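You operate a simulated robot arm through the tools that you are given. There is no shell and no other tool. Be economical: measure what you need, move in short steps, check, and stop when the job is done.

You run a simulated robot arm. Do the job below in one go: nothing can be reset, and whatever is moved stays where it is left.

Task
Clear the padlock off the hasp block, bar the flap shut and tighten the plate screw.
Fine: stand the padlock in the small parts box; thumb turn to barred.

The check looks at the end state, three seconds after you hand in, the way a careful person would. Anything else that was tipped, shoved, dropped, spilled or broken makes it a failure.

Robot
A 7-joint arm with a two-finger parallel gripper, fixed in place. Base frame: the origin is at the foot of the arm, x ahead of it, y to its left, z up; the work surface is at about z = 860. Lengths are in mm, angles in rad, forces in N, time in s.
With the tool pointing down near the work surface it reaches from about 240 to 680 mm from the base axis. Its first joint turns from -1.152 to 1.152 rad. Payload 2.4 kg.
The TCP is the grasp point between the finger pads, 30 mm short of the fingertips. In the tool frame z runs along the fingers and y along their closing line. Largest opening 94 mm; finger width 28, thickness 10; the body of the gripper, 50 by 96 mm, starts 55 mm behind the TCP.
Orientation is that of the tool frame in the base frame, as a unit quaternion [x, y, z, w]. With the fingers straight down and closing along the base's y, the tool's x points along the base's -x, its y along +y and its z along -z.

Tools
- The arm moves only by the tool servo_tool. Its arguments are lists of equal length, an entry for each row: "offset": the shift along the tool's x, y, z in units of 500 mm (1.0 is 500 mm), a list of three; "delta_rot": the turn, a rotation vector about the tool's x, y, z in units of 180 degrees (1.0 is 180 degrees), a list of three. In form: {"offset": [[x, y, z], ...], "delta_rot": [[wx, wy, wz], ...]}. A call has 1 to 12 rows; each row is the pose to reach, as a shift and turn from the pose commanded when the call began, along the tool's axes at that moment. "gripper" is the closure, from 0 (fully open) to 1 (shut), set as the call begins (left out, the last holds). A call with a number of a shift or a turn outside -1 to 1 is refused whole. Rows are played at 5 a second. More than 50 mm and 0.15 rad between two rows, or a gripper value outside its range, and nothing of the call is played. A pose out of reach is approached as far as the arm can. The call stops where the force on the tool passes 60 N (or 10 N more than at its start, if that is more) or the arm is blocked; 0.2 s more then pass. The fingers move at their own pace (about 153 mm/s each) and stop on an object; they squeeze with about 33 N. The grip force told is the motor's: it shows also when the fingers shut on nothing. Time passes only in rows, and 0.2 s behind the last, so rows that repeat a pose let the fingers close. It gives the time, the measured TCP pose, the force on the tool (base axes), the opening and the grip force at its end, in the units of the frame above (readings bear some noise).
- Cameras (640 x 400 px; columns grow to the right, rows downward): "scene" is fixed at [42.3, 471.3, 1457.7]; the picture's right is [-0.74, -0.67, 0.00], its down [-0.28, 0.31, -0.91] and it looks along [0.61, -0.67, -0.42] (base axes); focal length 305 px, centre (320, 200). "wrist" rides on the gripper at [-37, 0, -58] in the tool frame; the picture's right is [0.00, -1.00, 0.00], its down [0.97, 0.00, -0.24] and it looks along [0.24, 0.00, 0.97] (tool axes); focal length 218 px, centre (320, 200). There is no depth. A picture from a camera that has moved, and an enlarged one, comes with that camera's place and axes in the base frame and with its lens.
- capture(camera): a new picture of that camera. No time passes.
- zoom(camera, box): a new picture of the part [left, top, right, bottom] of that camera's present view, enlarged. No time passes.
- close_job(): hands the job in; it is judged then, once.

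Work in short steps. Places have to be worked out from the pictures, the camera data and where the tool is seen: move nearer, look again, correct. Check each grasp and each placing, and mend what went wrong. You have 120 turns and 68 pictures in all, those below and enlarged ones among them. Open the gripper and draw the arm clear of the work before you hand the job in, unless the task says otherwise; then end with one line.

The tools are called as name(argument=value, ...) on one line, values as JSON. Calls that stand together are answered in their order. servo_tool: Moves the arm, as the interface text tells. Its arguments: {"type":"object","properties":{"offset":{"type":"array","items":{"type":"array","items":{"type":"number"}}},"delta_rot":{"type":"array","items":{"type":"array","items":{"type":"number"}}},"gripper":{"type":"number"}},"required":["offset","delta_rot"]} The other tools are called the same way: capture (camera) takes a picture; zoom (camera, box) takes an enlarged picture of a part of a camera's view; close_job () hands the job in.

At the start:

```text
time_s: 0.0
eef_pos: [400.1, 85.0, 1269.3]
ee_rot: [0.0, 1.0, 0.0, 0.0]
wrist_force: [0.2, -0.5, -0.7]
gripper_width: 93.9
finger_force: 0.0
```

scene: 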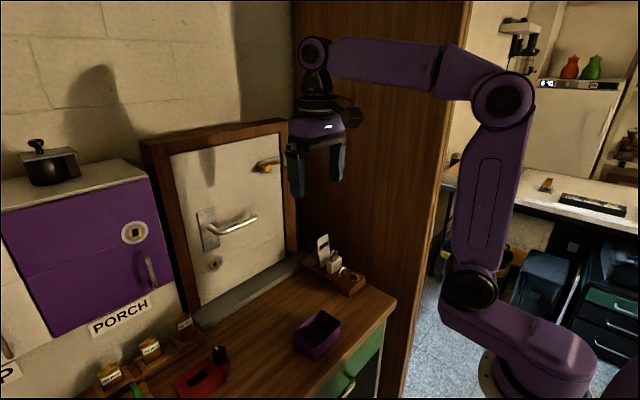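
wrist: 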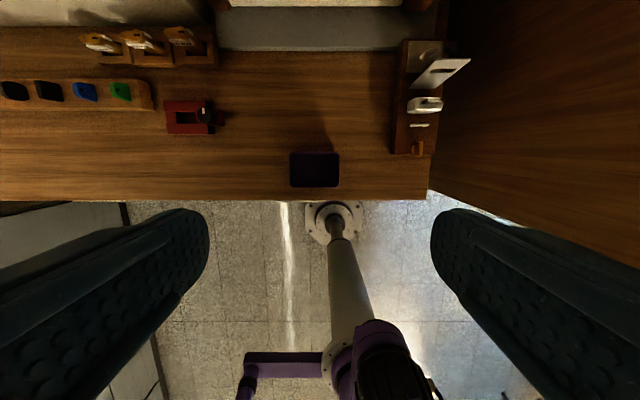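

I'll look closely at the scene before moving: the hasp block, padlock, door flap and tools.

zoom(camera="scene", box=[280, 220, 400, 300])

zoom(camera="scene", box=[80, 300, 360, 400])

zoom(camera="scene", box=[140, 120, 300, 320])

zoom(camera="wrist", box=[360, 20, 520, 180])

```text
5.00 times, centred on (340, 260) of scene
camera zoom: at [42.3, 471.3, 1457.7], right [-0.74, -0.67, 0.0], down [-0.28, 0.31, -0.91], along [0.61, -0.67, -0.42], focal length 1523 px, centre (220, -100)
```

zoom: 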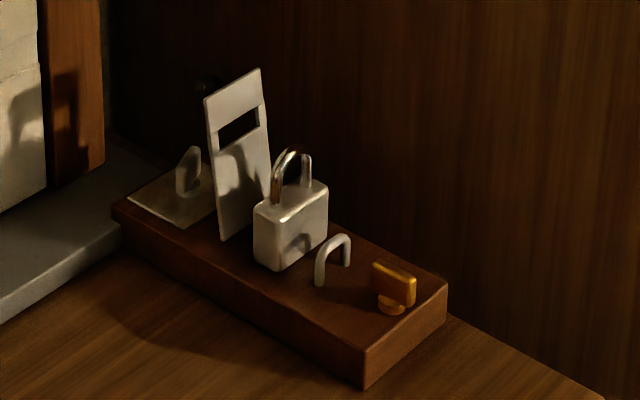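

```text
2.29 times, centred on (220, 350) of scene
camera zoom: at [42.3, 471.3, 1457.7], right [-0.74, -0.67, 0.0], down [-0.28, 0.31, -0.91], along [0.61, -0.67, -0.42], focal length 696 px, centre (549, -143)
```

zoom: 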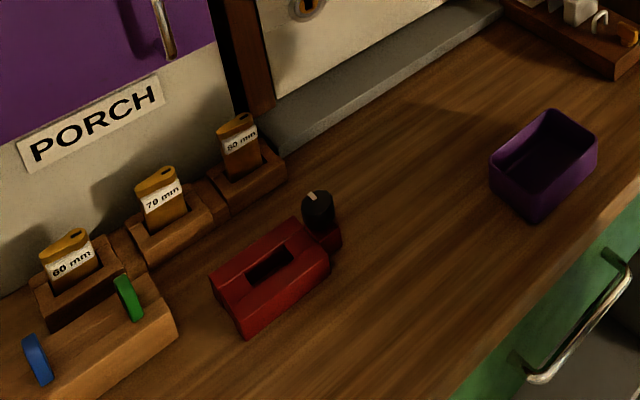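

```text
2.00 times, centred on (220, 220) of scene
camera zoom: at [42.3, 471.3, 1457.7], right [-0.74, -0.67, 0.0], down [-0.28, 0.31, -0.91], along [0.61, -0.67, -0.42], focal length 609 px, centre (520, 160)
```

zoom: 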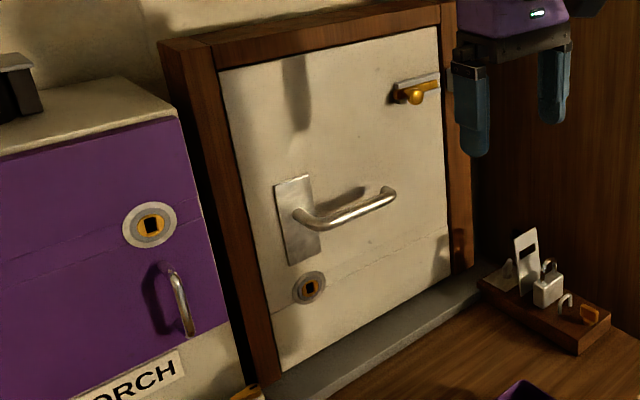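

```text
2.50 times, centred on (440, 100) of wrist
camera zoom: at [437.9, 86.1, 1327.0], right [0.0, -1.0, 0.0], down [-0.97, 0.0, 0.24], along [-0.24, 0.0, -0.97], focal length 546 px, centre (20, 450)
```

zoom: 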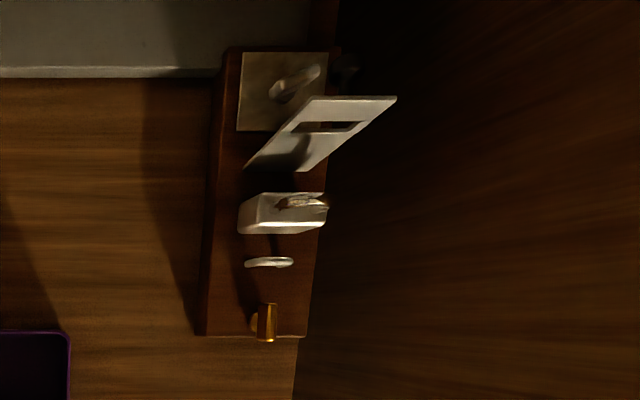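

The hasp block lies around x 415–620, y −60…−133, close to the right wall. I'll move nearer with the wrist camera to see the parts.

servo_tool(offset=[[-0.03, -0.056, 0.06], [-0.06, -0.112, 0.12], [-0.09, -0.168, 0.18], [-0.12, -0.224, 0.24], [-0.15, -0.26, 0.3], [-0.15, -0.28, 0.32]], delta_rot=[[0, 0, 0], [0, 0, 0], [0, 0, 0], [0, 0, 0], [0, 0, 0], [0, 0, 0]])

capture(camera="wrist")

```text
time_s: 1.4
eef_pos: [476.5, -55.5, 1107.8]
ee_rot: [0.0, 1.0, 0.0, 0.001]
wrist_force: [0.8, -0.5, 0.5]
gripper_width: 94.1
finger_force: 0.0
```

```text
61 pictures are left
camera wrist: at [513.0, -54.6, 1166.8], right [0.0, -1.0, 0.0], down [-0.97, 0.0, 0.24], along [-0.24, 0.0, -0.97], focal length 218 px, centre (320, 200)
```

wrist: 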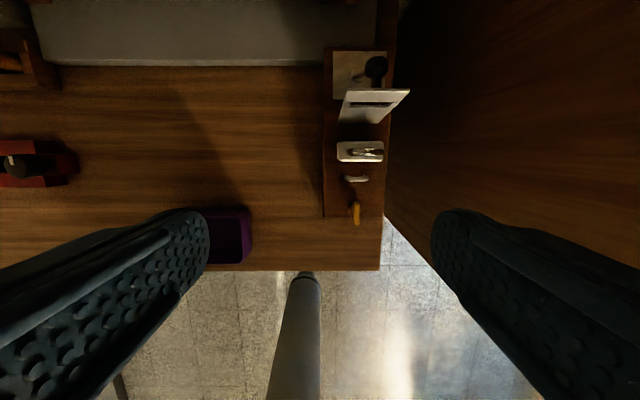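

zoom(camera="wrist", box=[300, 30, 440, 240])

zoom(camera="wrist", box=[310, 40, 420, 110])

zoom(camera="scene", box=[300, 225, 370, 300])

```text
1.90 times, centred on (370, 135) of wrist
camera zoom: at [513.0, -54.6, 1166.8], right [0.0, -1.0, 0.0], down [-0.97, 0.0, 0.24], along [-0.24, 0.0, -0.97], focal length 416 px, centre (225, 324)
```

zoom: 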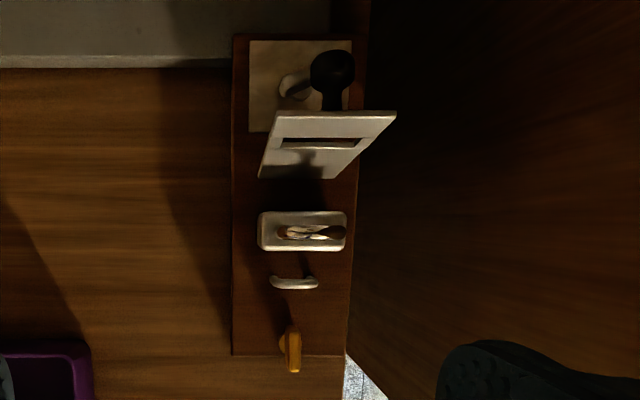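

```text
5.71 times, centred on (365, 75) of wrist
camera zoom: at [513.0, -54.6, 1166.8], right [0.0, -1.0, 0.0], down [-0.97, 0.0, 0.24], along [-0.24, 0.0, -0.97], focal length 1247 px, centre (63, 914)
```

zoom: 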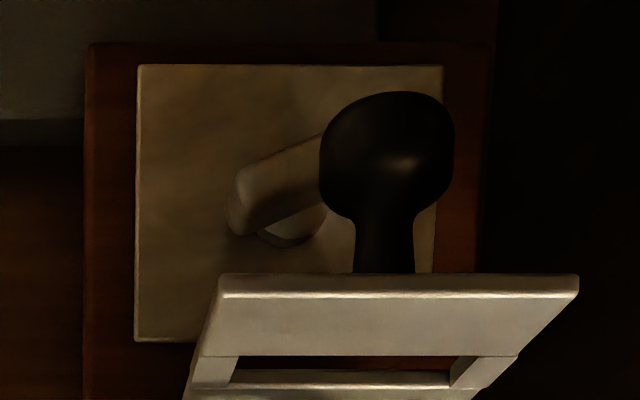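

```text
5.33 times, centred on (335, 262) of scene
camera zoom: at [42.3, 471.3, 1457.7], right [-0.74, -0.67, 0.0], down [-0.28, 0.31, -0.91], along [0.61, -0.67, -0.42], focal length 1625 px, centre (240, -133)
```

zoom: 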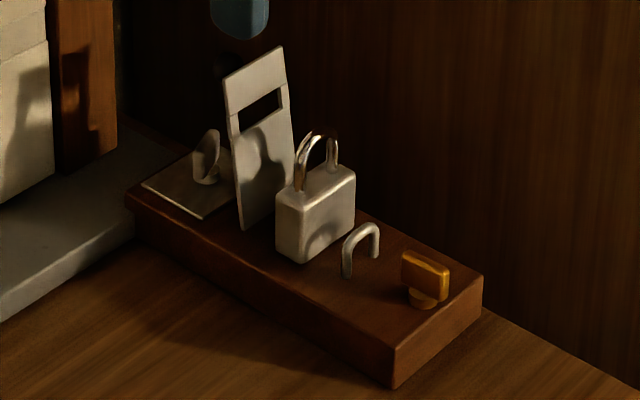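

The flap is standing open (with a knob on its back), padlock in front, then the staple and brass thumb turn. I'll turn the gripper 90° so it closes along x (keeps clear of the right wall), and get closer to the thumb turn.

servo_tool(offset=[[0.006, -0.006, 0.016], [0.012, -0.012, 0.032], [0.018, -0.018, 0.048], [0.024, -0.024, 0.064], [0.03, -0.03, 0.08], [0.036, -0.036, 0.096], [0.042, -0.042, 0.112], [0.048, -0.048, 0.128], [0.054, -0.054, 0.144], [0.06, -0.06, 0.16], [0.066, -0.066, 0.176], [0.072, -0.07, 0.196]], delta_rot=[[0, 0, -0.0417], [0, 0, -0.0833], [0, 0, -0.125], [0, 0, -0.1667], [0, 0, -0.2083], [0, 0, -0.25], [0, 0, -0.2917], [0, 0, -0.3333], [0, 0, -0.375], [0, 0, -0.4167], [0, 0, -0.4583], [0, 0, -0.5]])

capture(camera="wrist")

```text
time_s: 4.0
eef_pos: [439.1, -89.1, 1011.8]
ee_rot: [-0.707, 0.707, 0.0, 0.001]
wrist_force: [0.2, 0.4, 0.6]
gripper_width: 94.1
finger_force: 0.1
```

```text
57 pictures are left
camera wrist: at [440.1, -51.2, 1069.0], right [1.0, 0.0, 0.0], down [0.0, -0.97, 0.24], along [0.0, -0.24, -0.97], focal length 218 px, centre (320, 200)
```

wrist: 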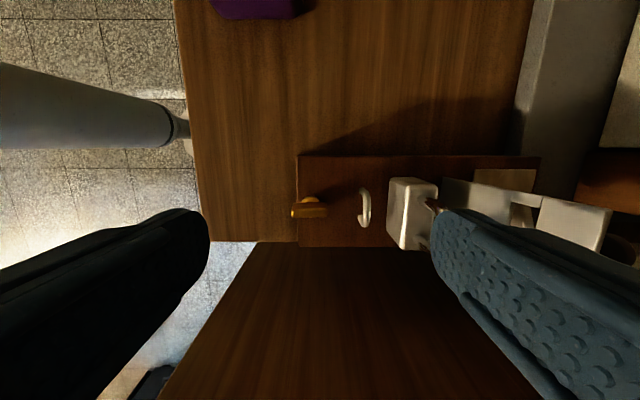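

zoom(camera="wrist", box=[280, 140, 440, 260])

zoom(camera="wrist", box=[285, 180, 345, 230])

```text
3.33 times, centred on (360, 200) of wrist
camera zoom: at [440.1, -51.2, 1069.0], right [1.0, 0.0, 0.0], down [0.0, -0.97, 0.24], along [0.0, -0.24, -0.97], focal length 728 px, centre (187, 200)
```

zoom: 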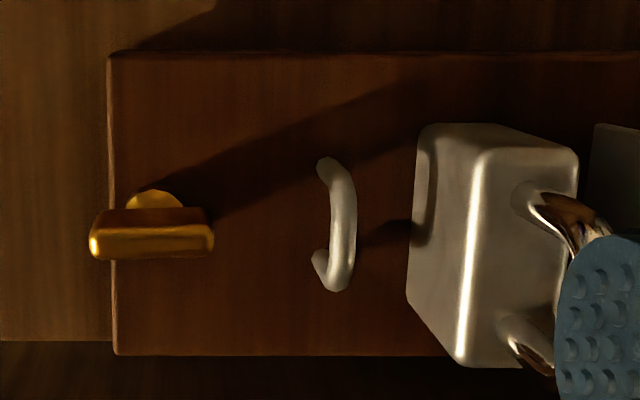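

```text
8.00 times, centred on (315, 205) of wrist
camera zoom: at [440.1, -51.2, 1069.0], right [1.0, 0.0, 0.0], down [0.0, -0.97, 0.24], along [0.0, -0.24, -0.97], focal length 1746 px, centre (360, 160)
```

zoom: 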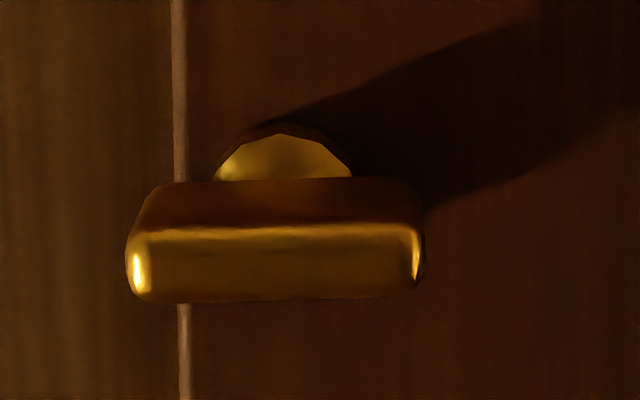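

The thumb turn is a brass paddle currently lying along x. Before deciding which way is "barred", I check the door's fitting and others for labels or competing parts.

zoom(camera="scene", box=[240, 140, 310, 190])

zoom(camera="scene", box=[160, 300, 350, 400])

```text
8.00 times, centred on (275, 165) of scene
camera zoom: at [42.3, 471.3, 1457.7], right [-0.74, -0.67, 0.0], down [-0.28, 0.31, -0.91], along [0.61, -0.67, -0.42], focal length 2438 px, centre (680, 480)
```

zoom: 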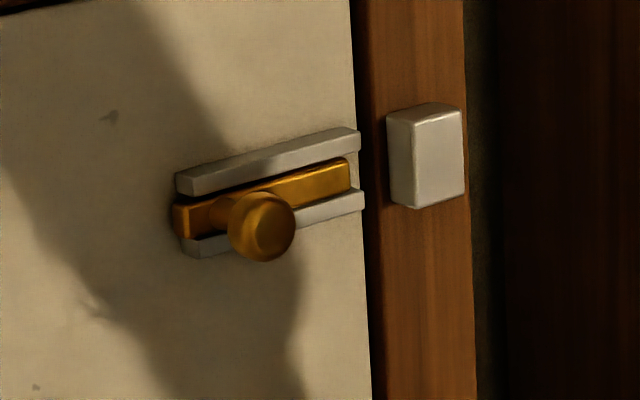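

```text
3.37 times, centred on (255, 350) of scene
camera zoom: at [42.3, 471.3, 1457.7], right [-0.74, -0.67, 0.0], down [-0.28, 0.31, -0.91], along [0.61, -0.67, -0.42], focal length 1026 px, centre (539, -305)
```

zoom: 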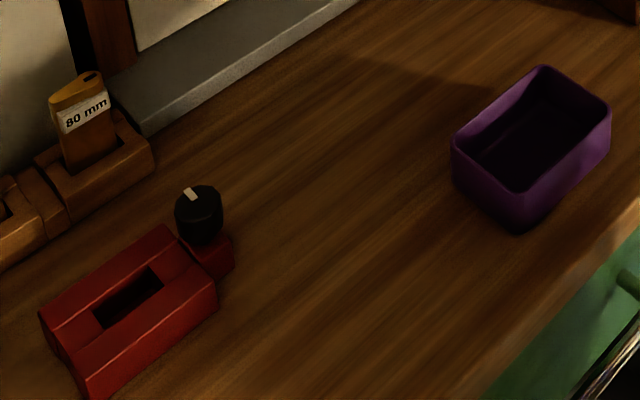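

Nothing else matches, so the job is on this block. The padlock body seems about x 497–518, y −74…−127, z 888–928, shackle up to 958. I move above it with the fingers half shut and look again.

servo_tool(offset=[[0.0, 0.0, -0.08], [0.011, -0.07, -0.086], [0.022, -0.136, -0.086], [0.022, -0.136, -0.086]], delta_rot=[[0, 0, 0], [0, 0, 0], [0, 0, 0], [0, 0, 0]], gripper=0.575)

capture(camera="wrist")

capture(camera="scene")

```text
time_s: 5.0
eef_pos: [508.7, -100.3, 1054.7]
ee_rot: [0.707, -0.707, -0.001, 0.0]
wrist_force: [0.8, -0.6, 0.2]
gripper_width: 40.2
finger_force: 0.1
```

```text
52 pictures are left
camera wrist: at [508.2, -62.4, 1112.4], right [1.0, 0.0, 0.0], down [0.0, -0.97, 0.24], along [0.0, -0.24, -0.97], focal length 218 px, centre (320, 200)
```

wrist: 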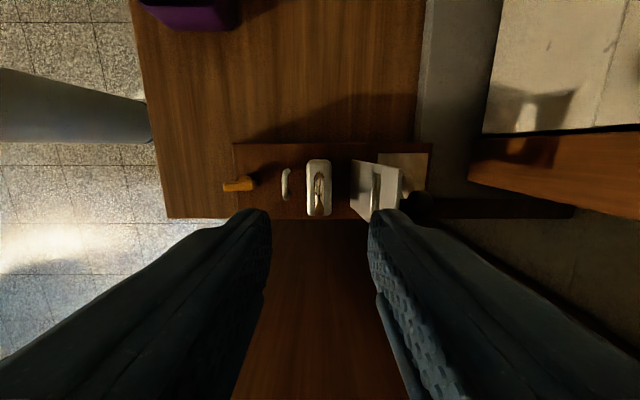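

```text
51 pictures are left
```

scene: 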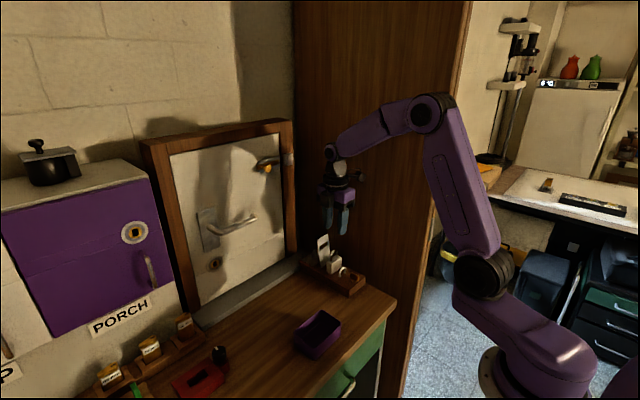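

zoom(camera="wrist", box=[210, 130, 450, 240])

```text
2.67 times, centred on (330, 185) of wrist
camera zoom: at [508.2, -62.4, 1112.4], right [1.0, 0.0, 0.0], down [0.0, -0.97, 0.24], along [0.0, -0.24, -0.97], focal length 582 px, centre (293, 240)
```

zoom: 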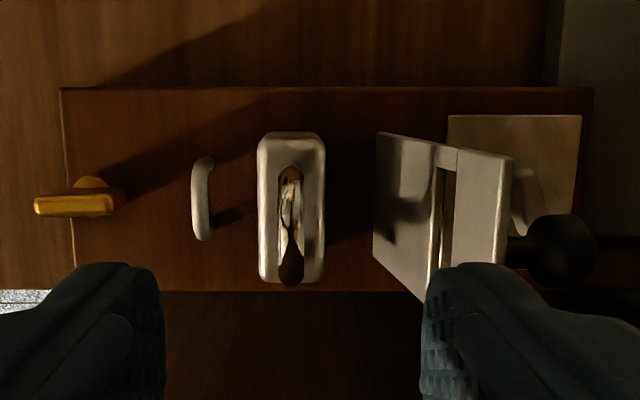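

The padlock body spans x 496.6–518.5, centre 507.6, so I'm lined up. I narrow the fingers a little and go straight down to TCP z≈940, leaving them clear of the flap.

servo_tool(offset=[[0, -0.001, 0.06], [0, -0.001, 0.12], [0, -0.001, 0.17], [0, -0.001, 0.2], [0, -0.001, 0.229], [0, -0.001, 0.229]], delta_rot=[[0, 0, 0], [0, 0, 0], [0, 0, 0], [0, 0, 0], [0, 0, 0], [0, 0, 0]], gripper=0.63)

zoom(camera="scene", box=[290, 210, 390, 300])

```text
time_s: 6.4
eef_pos: [507.9, -101.6, 939.6]
ee_rot: [0.707, -0.707, 0.0, 0.0]
wrist_force: [-0.6, -0.3, 0.3]
gripper_width: 34.9
finger_force: 0.0
```

```text
4.44 times, centred on (340, 255) of scene
camera zoom: at [42.3, 471.3, 1457.7], right [-0.74, -0.67, 0.0], down [-0.28, 0.31, -0.91], along [0.61, -0.67, -0.42], focal length 1354 px, centre (231, -44)
```

zoom: 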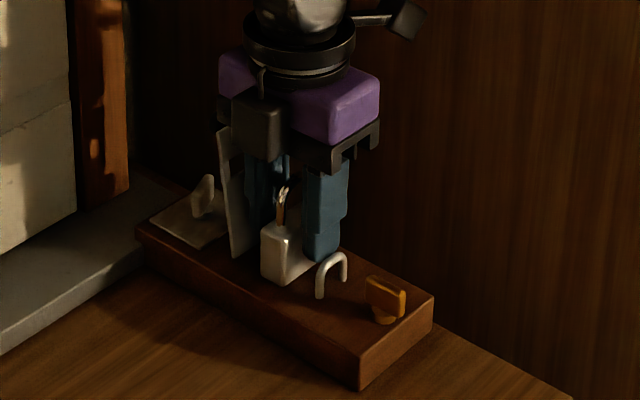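

The fingers straddle the padlock. I close, then lift straight up.

servo_tool(offset=[[0, 0, 0], [0, 0, 0], [0, 0, 0]], delta_rot=[[0, 0, 0], [0, 0, 0], [0, 0, 0]], gripper=1.0)

servo_tool(offset=[[0, 0, -0.03], [0, 0, -0.1], [0, 0, -0.18], [0, 0, -0.26], [0, 0, -0.26]], delta_rot=[[0, 0, 0], [0, 0, 0], [0, 0, 0], [0, 0, 0], [0, 0, 0]])

capture(camera="scene")

capture(camera="wrist")

```text
time_s: 7.2
eef_pos: [507.0, -101.5, 939.3]
ee_rot: [-0.707, 0.707, 0.001, 0.0]
wrist_force: [0.4, -0.4, 0.2]
gripper_width: 21.5
finger_force: 32.9
```

```text
time_s: 8.4
eef_pos: [506.1, -102.0, 1070.0]
ee_rot: [-0.707, 0.707, -0.001, 0.0]
wrist_force: [0.1, -0.8, -0.8]
gripper_width: 21.4
finger_force: 33.4
```

```text
48 pictures are left
```

scene: 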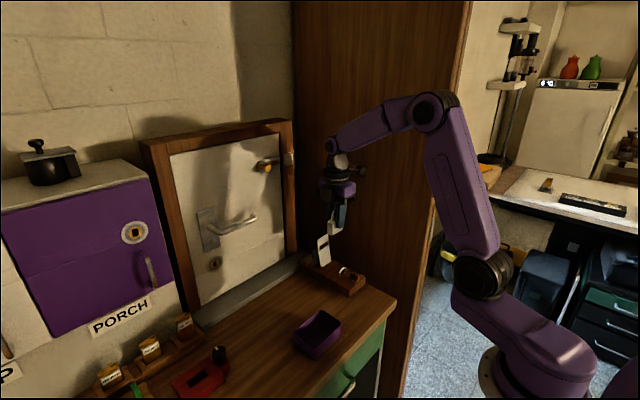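

```text
47 pictures are left
camera wrist: at [508.1, -64.2, 1128.4], right [1.0, 0.0, 0.0], down [0.0, -0.97, 0.24], along [0.0, -0.24, -0.97], focal length 218 px, centre (320, 200)
```

wrist: 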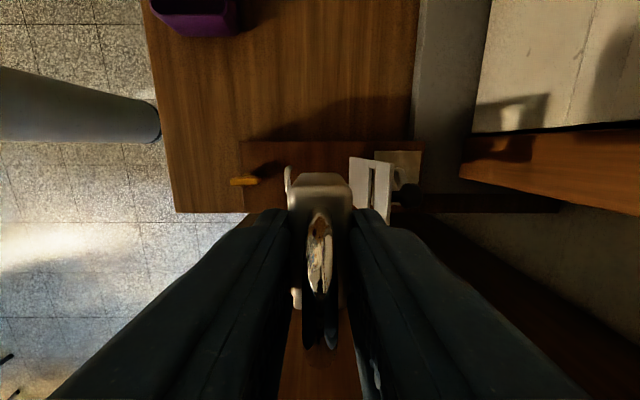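

Padlock is firmly held (21.5 mm). The box seems to span x 360–419, y 52–144 with its rim at z≈900; I carry the padlock over it at height.

servo_tool(offset=[[-0.06, 0.035, 0], [-0.14, 0.082, 0], [-0.22, 0.13, 0], [-0.3, 0.177, 0], [-0.36, 0.212, 0], [-0.397, 0.234, 0], [-0.397, 0.234, 0]], delta_rot=[[0, 0, 0], [0, 0, 0], [0, 0, 0], [0, 0, 0], [0, 0, 0], [0, 0, 0], [0, 0, 0]])

capture(camera="wrist")

zoom(camera="scene", box=[260, 230, 400, 370])

```text
time_s: 10.0
eef_pos: [389.5, 97.2, 1068.4]
ee_rot: [0.707, -0.707, -0.001, 0.0]
wrist_force: [-0.2, 0.4, -2.3]
gripper_width: 21.3
finger_force: 33.1
```

```text
46 pictures are left
camera wrist: at [390.8, 136.0, 1127.6], right [1.0, 0.0, 0.0], down [0.0, -0.97, 0.24], along [0.0, -0.24, -0.97], focal length 218 px, centre (320, 200)
```

wrist: 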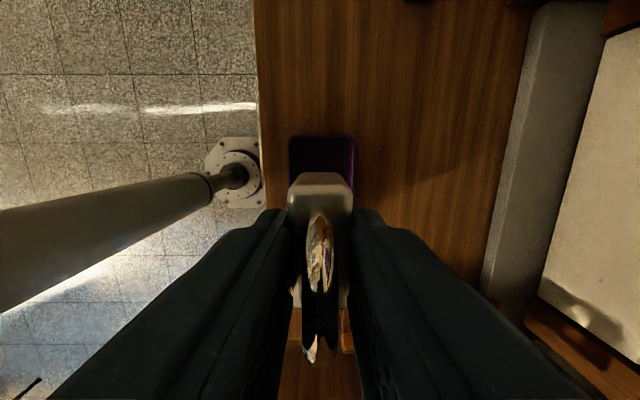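

```text
2.86 times, centred on (330, 300) of scene
camera zoom: at [42.3, 471.3, 1457.7], right [-0.74, -0.67, 0.0], down [-0.28, 0.31, -0.91], along [0.61, -0.67, -0.42], focal length 870 px, centre (291, -86)
```

zoom: 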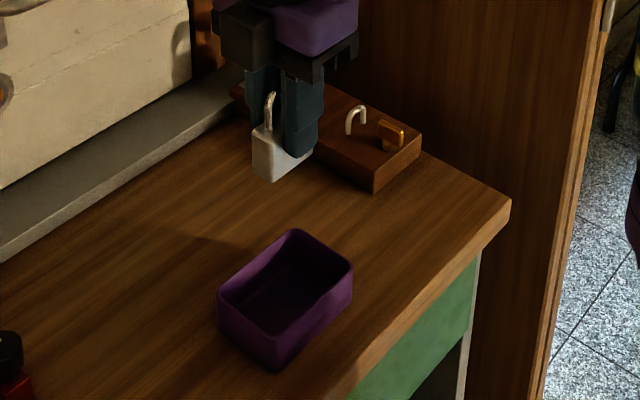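

Box rim centre is about x 391.5, y 98, so I'm aligned to within 2 mm. I lower to just above the floor of the box.

servo_tool(offset=[[0, -0.003, 0.08], [0, -0.003, 0.16], [0, -0.003, 0.22], [0, -0.003, 0.26], [0, -0.003, 0.285], [0, -0.003, 0.285]], delta_rot=[[0, 0, 0], [0, 0, 0], [0, 0, 0], [0, 0, 0], [0, 0, 0], [0, 0, 0]])

zoom(camera="scene", box=[280, 270, 360, 370])

zoom(camera="wrist", box=[240, 80, 400, 380])

```text
time_s: 11.4
eef_pos: [393.4, 96.5, 927.2]
ee_rot: [-0.707, 0.707, 0.0, 0.0]
wrist_force: [0.1, 0.4, -2.3]
gripper_width: 21.3
finger_force: 32.5
```

```text
4.00 times, centred on (320, 320) of scene
camera zoom: at [42.3, 471.3, 1457.7], right [-0.74, -0.67, 0.0], down [-0.28, 0.31, -0.91], along [0.61, -0.67, -0.42], focal length 1219 px, centre (320, -280)
```

zoom: 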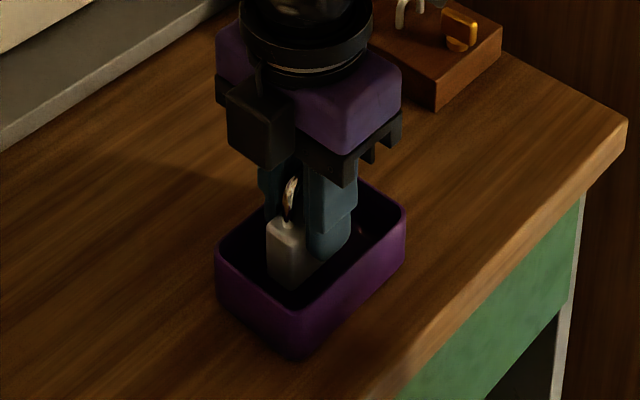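

```text
1.33 times, centred on (320, 230) of wrist
camera zoom: at [393.2, 136.0, 985.1], right [1.0, 0.0, 0.0], down [0.0, -0.97, 0.24], along [0.0, -0.24, -0.97], focal length 291 px, centre (320, 160)
```

zoom: 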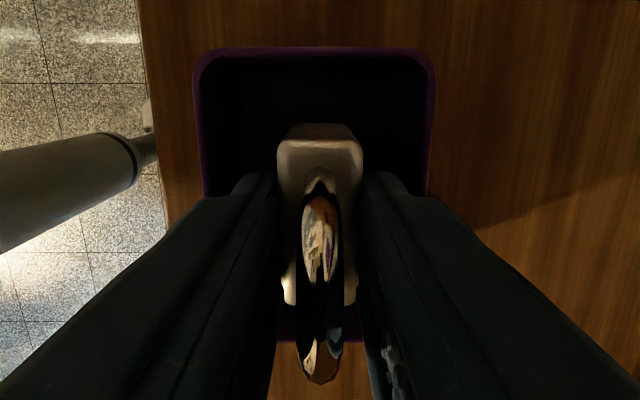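

The padlock is inside the box, centred. I lower in small steps until contact shows in the force reading.

servo_tool(offset=[[0, 0, 0.008], [0, 0, 0.016], [0, 0, 0.016]], delta_rot=[[0, 0, 0], [0, 0, 0], [0, 0, 0]])

servo_tool(offset=[[0, 0, 0.004], [0, 0, 0.004]], delta_rot=[[0, 0, 0], [0, 0, 0]])

servo_tool(offset=[[0, 0, 0.003], [0, 0, 0.003]], delta_rot=[[0, 0, 0], [0, 0, 0]])

```text
time_s: 12.2
eef_pos: [392.0, 98.3, 918.1]
ee_rot: [0.708, -0.707, 0.0, 0.0]
wrist_force: [-0.1, 0.4, -2.0]
gripper_width: 21.5
finger_force: 33.2
```

```text
time_s: 12.8
eef_pos: [393.7, 98.0, 917.7]
ee_rot: [0.707, -0.707, 0.0, 0.001]
wrist_force: [-1.3, 0.0, -1.3]
gripper_width: 21.5
finger_force: 33.1
```

```text
time_s: 13.4
eef_pos: [392.7, 97.9, 914.7]
ee_rot: [-0.707, 0.707, 0.0, 0.0]
wrist_force: [-0.3, 0.1, -1.5]
gripper_width: 21.5
finger_force: 33.3
```

No contact yet; I continue in millimetre steps.

servo_tool(offset=[[0, 0, 0.003], [0, 0, 0.003]], delta_rot=[[0, 0, 0], [0, 0, 0]])

servo_tool(offset=[[0, 0, 0.003], [0, 0, 0.003]], delta_rot=[[0, 0, 0], [0, 0, 0]])

zoom(camera="scene", box=[290, 280, 350, 360])

```text
time_s: 14.0
eef_pos: [392.3, 98.4, 913.8]
ee_rot: [0.707, -0.707, 0.0, -0.001]
wrist_force: [0.3, -0.2, -1.5]
gripper_width: 21.3
finger_force: 32.8
```

```text
time_s: 14.6
eef_pos: [392.3, 98.8, 913.0]
ee_rot: [0.707, -0.707, 0.001, -0.001]
wrist_force: [-4.2, -1.1, 27.3]
gripper_width: 21.7
finger_force: 33.1
```

```text
5.00 times, centred on (320, 320) of scene
camera zoom: at [41.9, 471.1, 1457.8], right [-0.74, -0.67, 0.0], down [-0.28, 0.31, -0.91], along [0.61, -0.67, -0.42], focal length 1523 px, centre (320, -400)
```

zoom: 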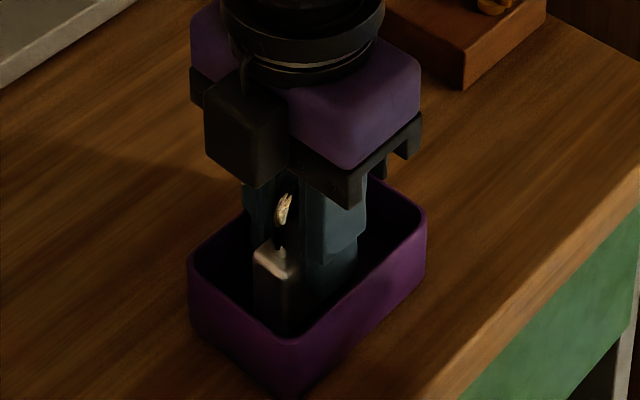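

The padlock has reached the floor (27 N). I ease up half a millimetre, open just enough inside the box, then rise straight up.

servo_tool(offset=[[0, 0, -0.002], [0, 0, -0.002]], delta_rot=[[0, 0, 0], [0, 0, 0]])

servo_tool(offset=[[0, 0, 0], [0, 0, 0], [0, 0, -0.02], [0, 0, -0.1], [0, 0, -0.2], [0, 0, -0.28], [0, 0, -0.28]], delta_rot=[[0, 0, 0], [0, 0, 0], [0, 0, 0], [0, 0, 0], [0, 0, 0], [0, 0, 0], [0, 0, 0]], gripper=0.67)

capture(camera="wrist")

zoom(camera="scene", box=[280, 230, 400, 370])

```text
time_s: 15.2
eef_pos: [393.0, 98.2, 913.4]
ee_rot: [-0.707, 0.707, 0.0, 0.0]
wrist_force: [1.2, 0.7, 0.7]
gripper_width: 21.7
finger_force: 33.0
```

```text
time_s: 16.8
eef_pos: [391.5, 96.5, 1055.0]
ee_rot: [-0.707, 0.708, 0.0, 0.0]
wrist_force: [-0.4, -0.7, 0.8]
gripper_width: 31.0
finger_force: 0.0
```

```text
41 pictures are left
camera wrist: at [392.4, 135.0, 1111.8], right [1.0, 0.0, 0.0], down [0.0, -0.97, 0.24], along [0.0, -0.24, -0.97], focal length 218 px, centre (320, 200)
```

wrist: 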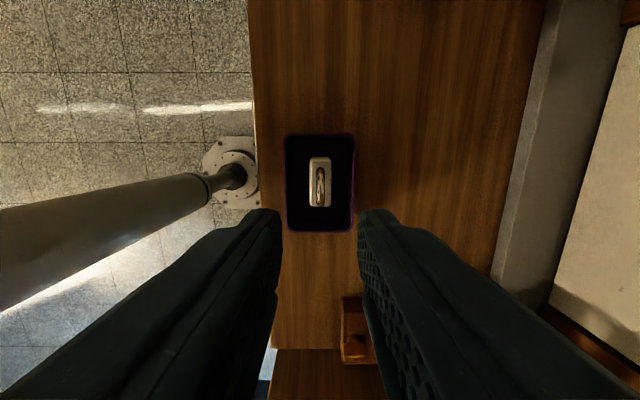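

```text
2.86 times, centred on (340, 300) of scene
camera zoom: at [42.3, 471.3, 1457.7], right [-0.74, -0.67, 0.0], down [-0.28, 0.31, -0.91], along [0.61, -0.67, -0.42], focal length 870 px, centre (263, -86)
```

zoom: 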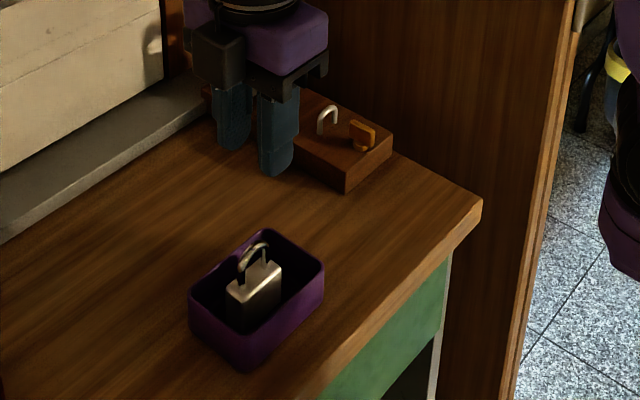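

Padlock stands upright in the box. Next I take an oblique side view of the hasp, tilting the camera, to measure flap length, knob and thumb turn before closing the flap.

servo_tool(offset=[[0.03, -0.03, 0.01], [0.065, -0.065, 0.03], [0.1, -0.1, 0.045], [0.13, -0.13, 0.06], [0.165, -0.165, 0.075], [0.194, -0.197, 0.088], [0.194, -0.197, 0.088]], delta_rot=[[0, 0.0417, 0], [0, 0.0833, 0], [0, 0.125, 0], [0, 0.1667, 0], [0, 0.2083, 0], [0, 0.25, 0], [0, 0.25, 0]], gripper=1.0)

capture(camera="wrist")

```text
time_s: 18.4
eef_pos: [492.1, 0.6, 1007.8]
ee_rot: [0.653, -0.653, 0.271, 0.271]
wrist_force: [-0.1, 0.1, -0.8]
gripper_width: 0.2
finger_force: 32.6
```

```text
39 pictures are left
camera wrist: at [491.8, 68.7, 1024.3], right [1.0, 0.0, 0.0], down [0.0, -0.51, 0.86], along [0.0, -0.86, -0.51], focal length 218 px, centre (320, 200)
```

wrist: 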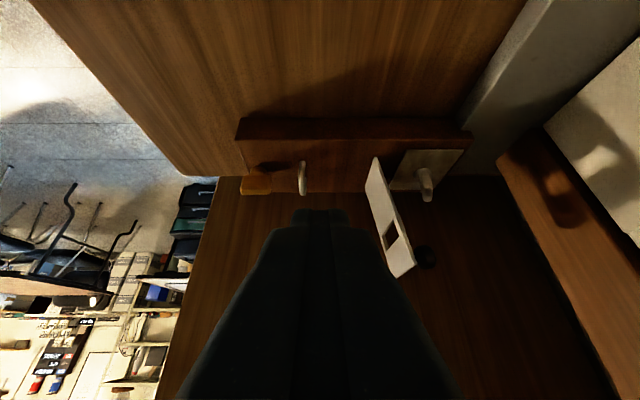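

zoom(camera="wrist", box=[225, 105, 485, 285])

zoom(camera="wrist", box=[225, 140, 325, 205])

zoom(camera="wrist", box=[370, 130, 480, 210])

```text
2.22 times, centred on (355, 195) of wrist
camera zoom: at [491.8, 68.7, 1024.3], right [1.0, 0.0, 0.0], down [0.0, -0.51, 0.86], along [0.0, -0.86, -0.51], focal length 485 px, centre (242, 211)
```

zoom: 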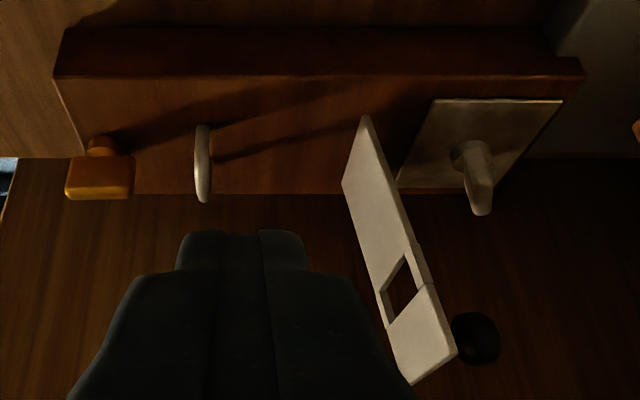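

```text
6.15 times, centred on (275, 172) of wrist
camera zoom: at [491.8, 68.7, 1024.3], right [1.0, 0.0, 0.0], down [0.0, -0.51, 0.86], along [0.0, -0.86, -0.51], focal length 1343 px, centre (597, 369)
```

zoom: 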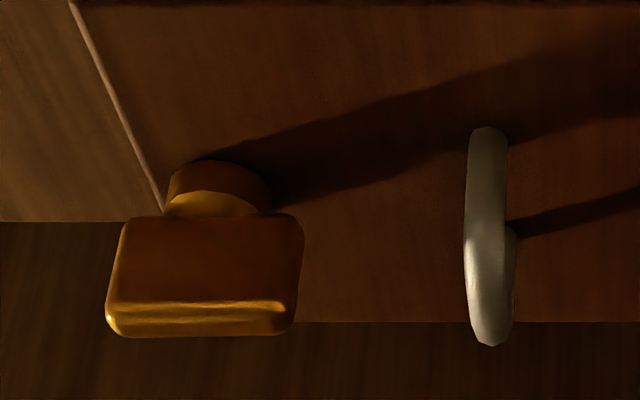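

```text
5.00 times, centred on (425, 170) of wrist
camera zoom: at [491.8, 68.7, 1024.3], right [1.0, 0.0, 0.0], down [0.0, -0.51, 0.86], along [0.0, -0.86, -0.51], focal length 1091 px, centre (-205, 350)
```

zoom: 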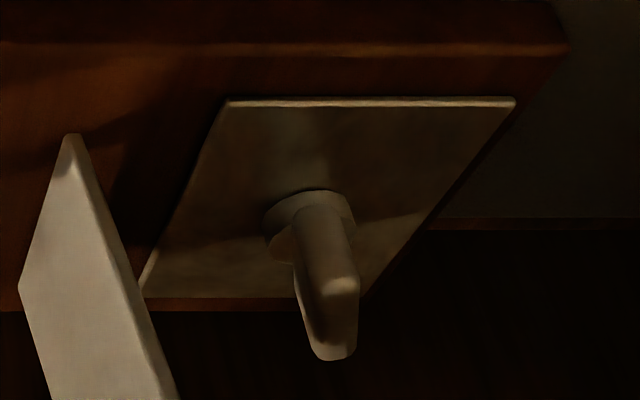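

Measured: flap hinge ≈(540, 891), length ≈95 mm leaning back ~9°, knob behind its top at ≈(573, −100, 976). Paddle along x spans 419–446, stem at 432. I go behind the flap with closed fingers, tool vertical again.

servo_tool(offset=[[0.04, -0.03, 0.0], [0.08, -0.06, 0.01], [0.115, -0.1, 0.02], [0.155, -0.14, 0.03], [0.19, -0.18, 0.045], [0.2306, -0.22, 0.055], [0.2306, -0.22, 0.055]], delta_rot=[[0, -0.0417, 0], [0, -0.0833, 0], [0, -0.125, 0], [0, -0.1667, 0], [0, -0.2083, 0], [0, -0.25, 0], [0, -0.25, 0]])

capture(camera="wrist")

```text
time_s: 20.0
eef_pos: [599.6, -100.7, 1072.7]
ee_rot: [-0.707, 0.707, 0.001, 0.001]
wrist_force: [1.1, -0.9, 0.0]
gripper_width: 0.0
finger_force: 32.9
```

```text
35 pictures are left
camera wrist: at [601.1, -62.4, 1131.4], right [1.0, 0.0, 0.0], down [0.0, -0.97, 0.24], along [0.0, -0.24, -0.97], focal length 218 px, centre (320, 200)
```

wrist: 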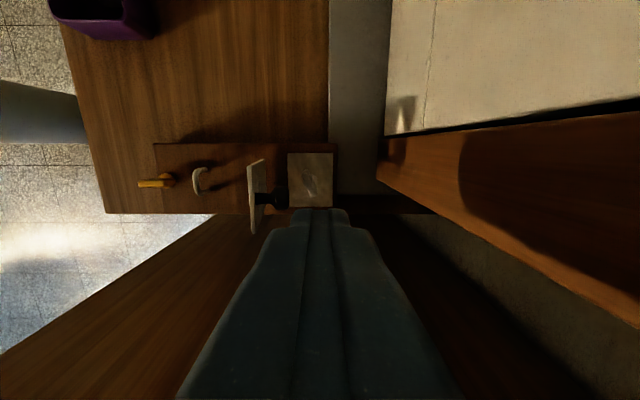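

The closed fingers are ~10 mm behind the knob. I descend and sweep slowly toward −x.

servo_tool(offset=[[0, -0.006, 0.08], [0, -0.006, 0.15], [0, -0.006, 0.182], [0, 0.02, 0.182], [0, 0.04, 0.182], [0, 0.06, 0.182], [0, 0.08, 0.182], [0, 0.09, 0.182], [0, 0.09, 0.182]], delta_rot=[[0, 0, 0], [0, 0, 0], [0, 0, 0], [0, 0, 0], [0, 0, 0], [0, 0, 0], [0, 0, 0], [0, 0, 0], [0, 0, 0]])

zoom(camera="scene", box=[290, 210, 390, 300])

```text
time_s: 22.0
eef_pos: [555.8, -100.7, 980.8]
ee_rot: [-0.707, 0.707, 0.0, 0.001]
wrist_force: [-0.9, 0.0, 0.2]
gripper_width: 0.2
finger_force: 33.3
```

```text
4.44 times, centred on (340, 255) of scene
camera zoom: at [42.3, 471.3, 1457.7], right [-0.74, -0.67, 0.0], down [-0.28, 0.31, -0.91], along [0.61, -0.67, -0.42], focal length 1354 px, centre (231, -44)
```

zoom: 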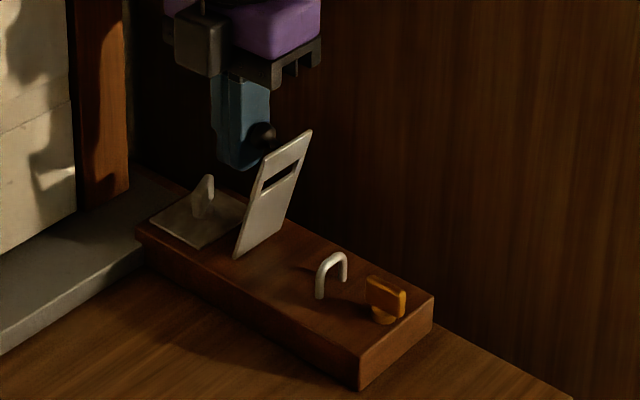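

The flap follows and holds its position by friction. I continue pushing −x another 55 mm.

servo_tool(offset=[[0, 0.025, 0], [0, 0.05, 0], [0, 0.075, 0], [0, 0.095, 0.0], [0, 0.112, 0.0], [0, 0.112, 0.0]], delta_rot=[[0, 0, 0], [0, 0, 0], [0, 0, 0], [0, 0, 0], [0, 0, 0], [0, 0, 0]])

zoom(camera="scene", box=[290, 210, 390, 300])

```text
time_s: 23.4
eef_pos: [499.2, -101.1, 981.3]
ee_rot: [0.707, -0.707, 0.0, 0.0]
wrist_force: [-0.4, -0.2, -0.2]
gripper_width: 0.0
finger_force: 32.6
```

```text
4.44 times, centred on (340, 255) of scene
camera zoom: at [42.3, 471.3, 1457.7], right [-0.74, -0.67, 0.0], down [-0.28, 0.31, -0.91], along [0.61, -0.67, -0.42], focal length 1354 px, centre (231, -44)
```

zoom: 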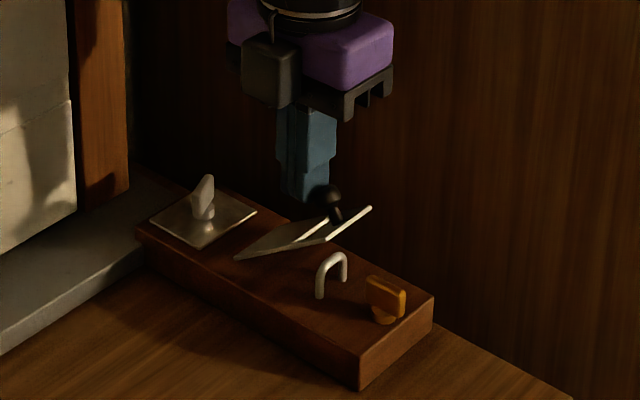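

Flap is now ~60° forward. I raise, shift over the knob, and look down to check the flap end against the paddle.

servo_tool(offset=[[0, -0.01, -0.03], [0, -0.01, -0.08], [0, 0.05, -0.08], [0, 0.07, -0.08], [0, 0.07, -0.08]], delta_rot=[[0, 0, 0], [0, 0, 0], [0, 0, 0], [0, 0, 0], [0, 0, 0]])

zoom(camera="wrist", box=[230, 120, 430, 245])

```text
time_s: 24.6
eef_pos: [465.0, -99.3, 1021.2]
ee_rot: [0.707, -0.707, -0.001, 0.0]
wrist_force: [0.6, 0.6, -0.3]
gripper_width: 0.0
finger_force: 32.9
```

```text
3.20 times, centred on (330, 182) of wrist
camera zoom: at [465.1, -61.9, 1078.8], right [1.0, 0.0, 0.0], down [0.0, -0.97, 0.24], along [0.0, -0.24, -0.97], focal length 698 px, centre (288, 256)
```

zoom: 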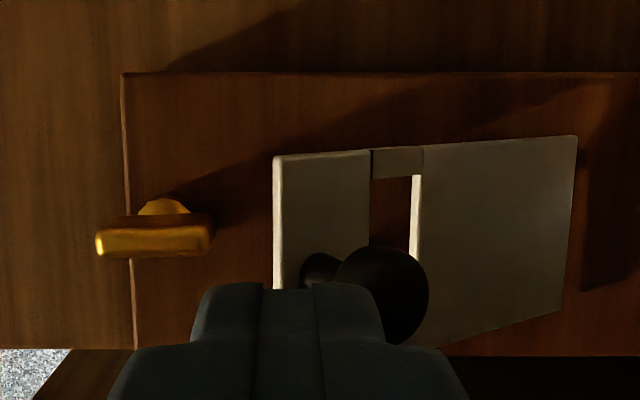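

Flap end is at about x 462 with ~55° tilt; final end about x 445. I push the knob down gently from above.

servo_tool(offset=[[0, -0.016, 0.02], [0, -0.016, 0.05], [0, -0.014, 0.07], [0, -0.006, 0.09], [0, 0.002, 0.11], [0, 0.008, 0.125], [0, 0.01, 0.135], [0, 0.012, 0.135]], delta_rot=[[0, 0, 0], [0, 0, 0], [0, 0, 0], [0, 0, 0], [0, 0, 0], [0, 0, 0], [0, 0, 0], [0, 0, 0]])

zoom(camera="scene", box=[300, 220, 380, 300])

```text
time_s: 26.4
eef_pos: [459.9, -100.2, 953.4]
ee_rot: [0.707, -0.707, 0.0, -0.001]
wrist_force: [0.9, 1.2, 1.0]
gripper_width: 0.2
finger_force: 32.7
```

```text
5.00 times, centred on (340, 260) of scene
camera zoom: at [42.3, 471.3, 1457.7], right [-0.74, -0.67, 0.0], down [-0.28, 0.31, -0.91], along [0.61, -0.67, -0.42], focal length 1523 px, centre (220, -100)
```

zoom: 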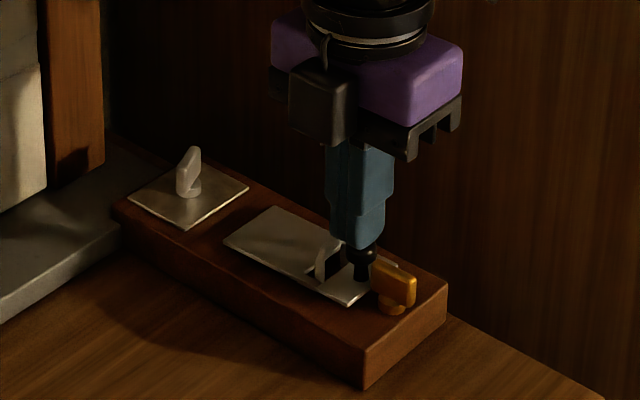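

The flap is almost flat with the staple coming through the slot. I press down further in small steps.

servo_tool(offset=[[0, 0.001, 0.006], [0, 0.002, 0.012], [0, 0.002, 0.018], [0, 0.002, 0.018]], delta_rot=[[0, 0, 0], [0, 0, 0], [0, 0, 0], [0, 0, 0]])

zoom(camera="scene", box=[320, 240, 380, 300])

```text
time_s: 27.2
eef_pos: [458.9, -99.3, 948.1]
ee_rot: [0.707, -0.707, 0.0, -0.001]
wrist_force: [-7.7, 0.3, 17.9]
gripper_width: 0.1
finger_force: 33.4
stopped in row 3: the force on the tool passed its limit (the readings are from after the stop); the commanded pose is now the measured one
```

```text
6.67 times, centred on (350, 270) of scene
camera zoom: at [41.8, 471.4, 1457.7], right [-0.74, -0.67, 0.0], down [-0.28, 0.31, -0.91], along [0.61, -0.67, -0.42], focal length 2031 px, centre (120, -267)
```

zoom: 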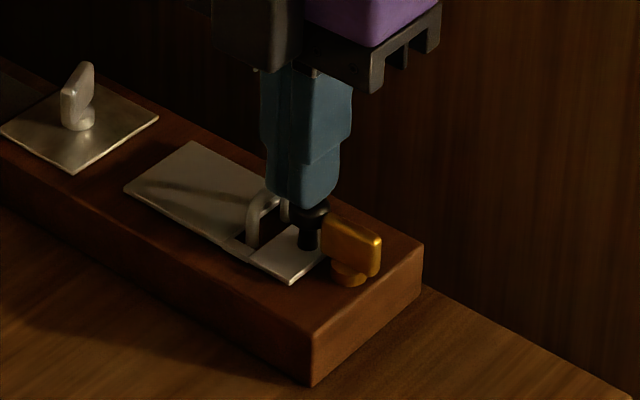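

Firm stop at tip z≈918, matching a fully flat flap. I rise and inspect.

servo_tool(offset=[[0, 0, -0.05], [0, 0, -0.12], [0, 0.02, -0.16], [0, 0.03, -0.16]], delta_rot=[[0, 0, 0], [0, 0, 0], [0, 0, 0], [0, 0, 0]])

zoom(camera="wrist", box=[240, 120, 440, 245])

zoom(camera="scene", box=[310, 230, 380, 300])

```text
time_s: 28.2
eef_pos: [442.7, -100.1, 1028.7]
ee_rot: [0.708, -0.707, 0.002, -0.001]
wrist_force: [0.9, -0.2, -0.4]
gripper_width: 0.0
finger_force: 32.6
```

```text
3.20 times, centred on (340, 182) of wrist
camera zoom: at [443.9, -62.4, 1086.1], right [1.0, 0.0, 0.0], down [0.0, -0.97, 0.24], along [0.0, -0.24, -0.97], focal length 698 px, centre (256, 256)
```

zoom: 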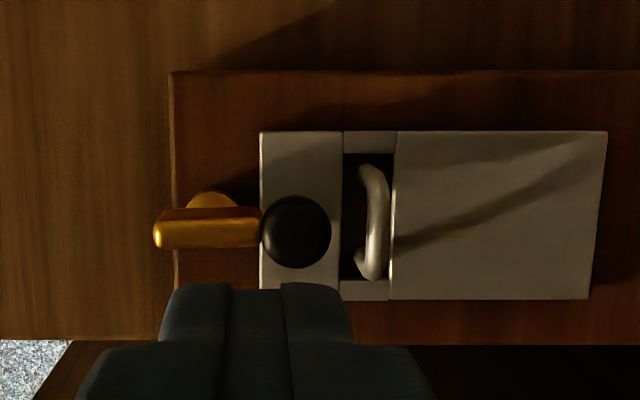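

```text
5.71 times, centred on (345, 265) of scene
camera zoom: at [42.3, 471.3, 1457.7], right [-0.74, -0.67, 0.0], down [-0.28, 0.31, -0.91], along [0.61, -0.67, -0.42], focal length 1741 px, centre (177, -171)
```

zoom: 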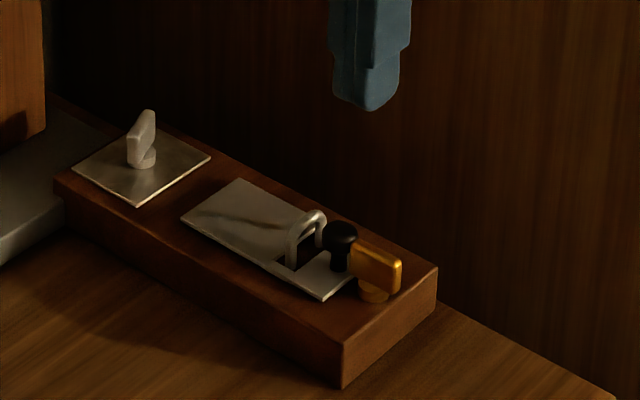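

Flap fully shut over the staple; with it shut, the paddle along x lies just clear of the flap, so "barred" must be the crosswise position. I'll turn it by pushing its free (−x) end with the closed fingertip, starting beside it on the +y side, at tip height ≈903.

servo_tool(offset=[[-0.022, 0.031, 0.0], [-0.044, 0.0624, 0.05], [-0.044, 0.0624, 0.12], [-0.044, 0.0624, 0.17], [-0.044, 0.0624, 0.191], [-0.044, 0.0624, 0.191]], delta_rot=[[0, 0, 0], [0, 0, 0], [0, 0, 0], [0, 0, 0], [0, 0, 0], [0, 0, 0]])

zoom(camera="wrist", box=[240, 120, 440, 320])

zoom(camera="scene", box=[310, 230, 380, 300])

```text
time_s: 29.6
eef_pos: [413.6, -78.6, 931.9]
ee_rot: [-0.707, 0.707, -0.001, 0.001]
wrist_force: [-0.6, -0.3, 0.0]
gripper_width: 0.0
finger_force: 32.9
```

```text
2.00 times, centred on (340, 220) of wrist
camera zoom: at [413.8, -40.1, 990.1], right [1.0, 0.0, 0.0], down [0.0, -0.97, 0.24], along [0.0, -0.24, -0.97], focal length 436 px, centre (280, 160)
```

zoom: 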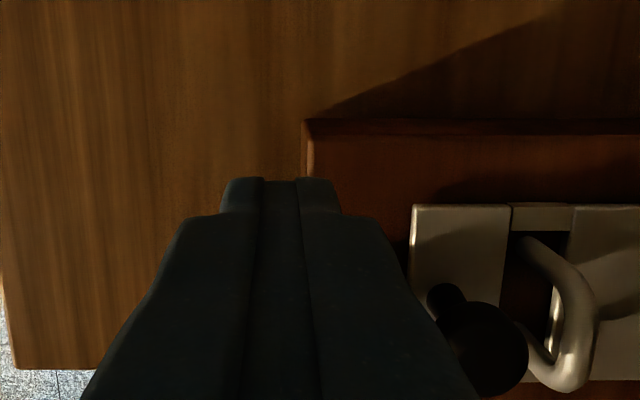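

```text
5.71 times, centred on (345, 265) of scene
camera zoom: at [42.3, 471.3, 1457.7], right [-0.74, -0.67, 0.0], down [-0.28, 0.31, -0.91], along [0.61, -0.67, -0.42], focal length 1741 px, centre (177, -171)
```

zoom: 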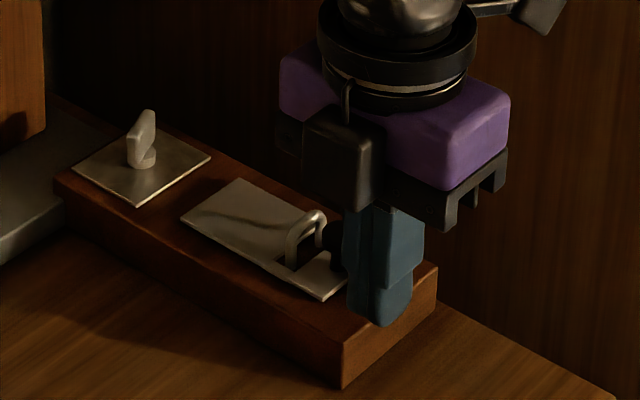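

I shift slightly −x and push the paddle end toward −y by a small amount, checking which direction it turns.

servo_tool(offset=[[0, 0.007, 0], [0.007, 0.007, 0], [0.012, 0.008, 0], [0.015, 0.008, 0], [0.018, 0.008, 0], [0.018, 0.008, 0]], delta_rot=[[0, 0, 0], [0, 0, 0], [0, 0, 0], [0, 0, 0], [0, 0, 0], [0, 0, 0]])

zoom(camera="scene", box=[320, 240, 380, 300])

```text
time_s: 31.0
eef_pos: [408.4, -86.9, 932.0]
ee_rot: [-0.707, 0.707, -0.001, 0.001]
wrist_force: [-2.3, 1.0, 1.8]
gripper_width: 0.2
finger_force: 32.7
```

```text
6.67 times, centred on (350, 270) of scene
camera zoom: at [42.2, 471.3, 1457.7], right [-0.74, -0.67, 0.0], down [-0.28, 0.31, -0.91], along [0.61, -0.67, -0.42], focal length 2031 px, centre (120, -267)
```

zoom: 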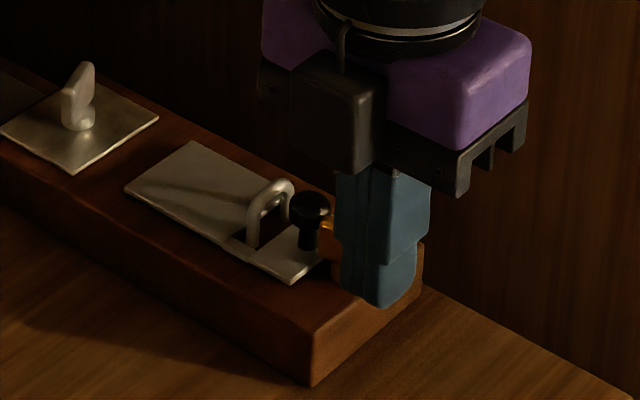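

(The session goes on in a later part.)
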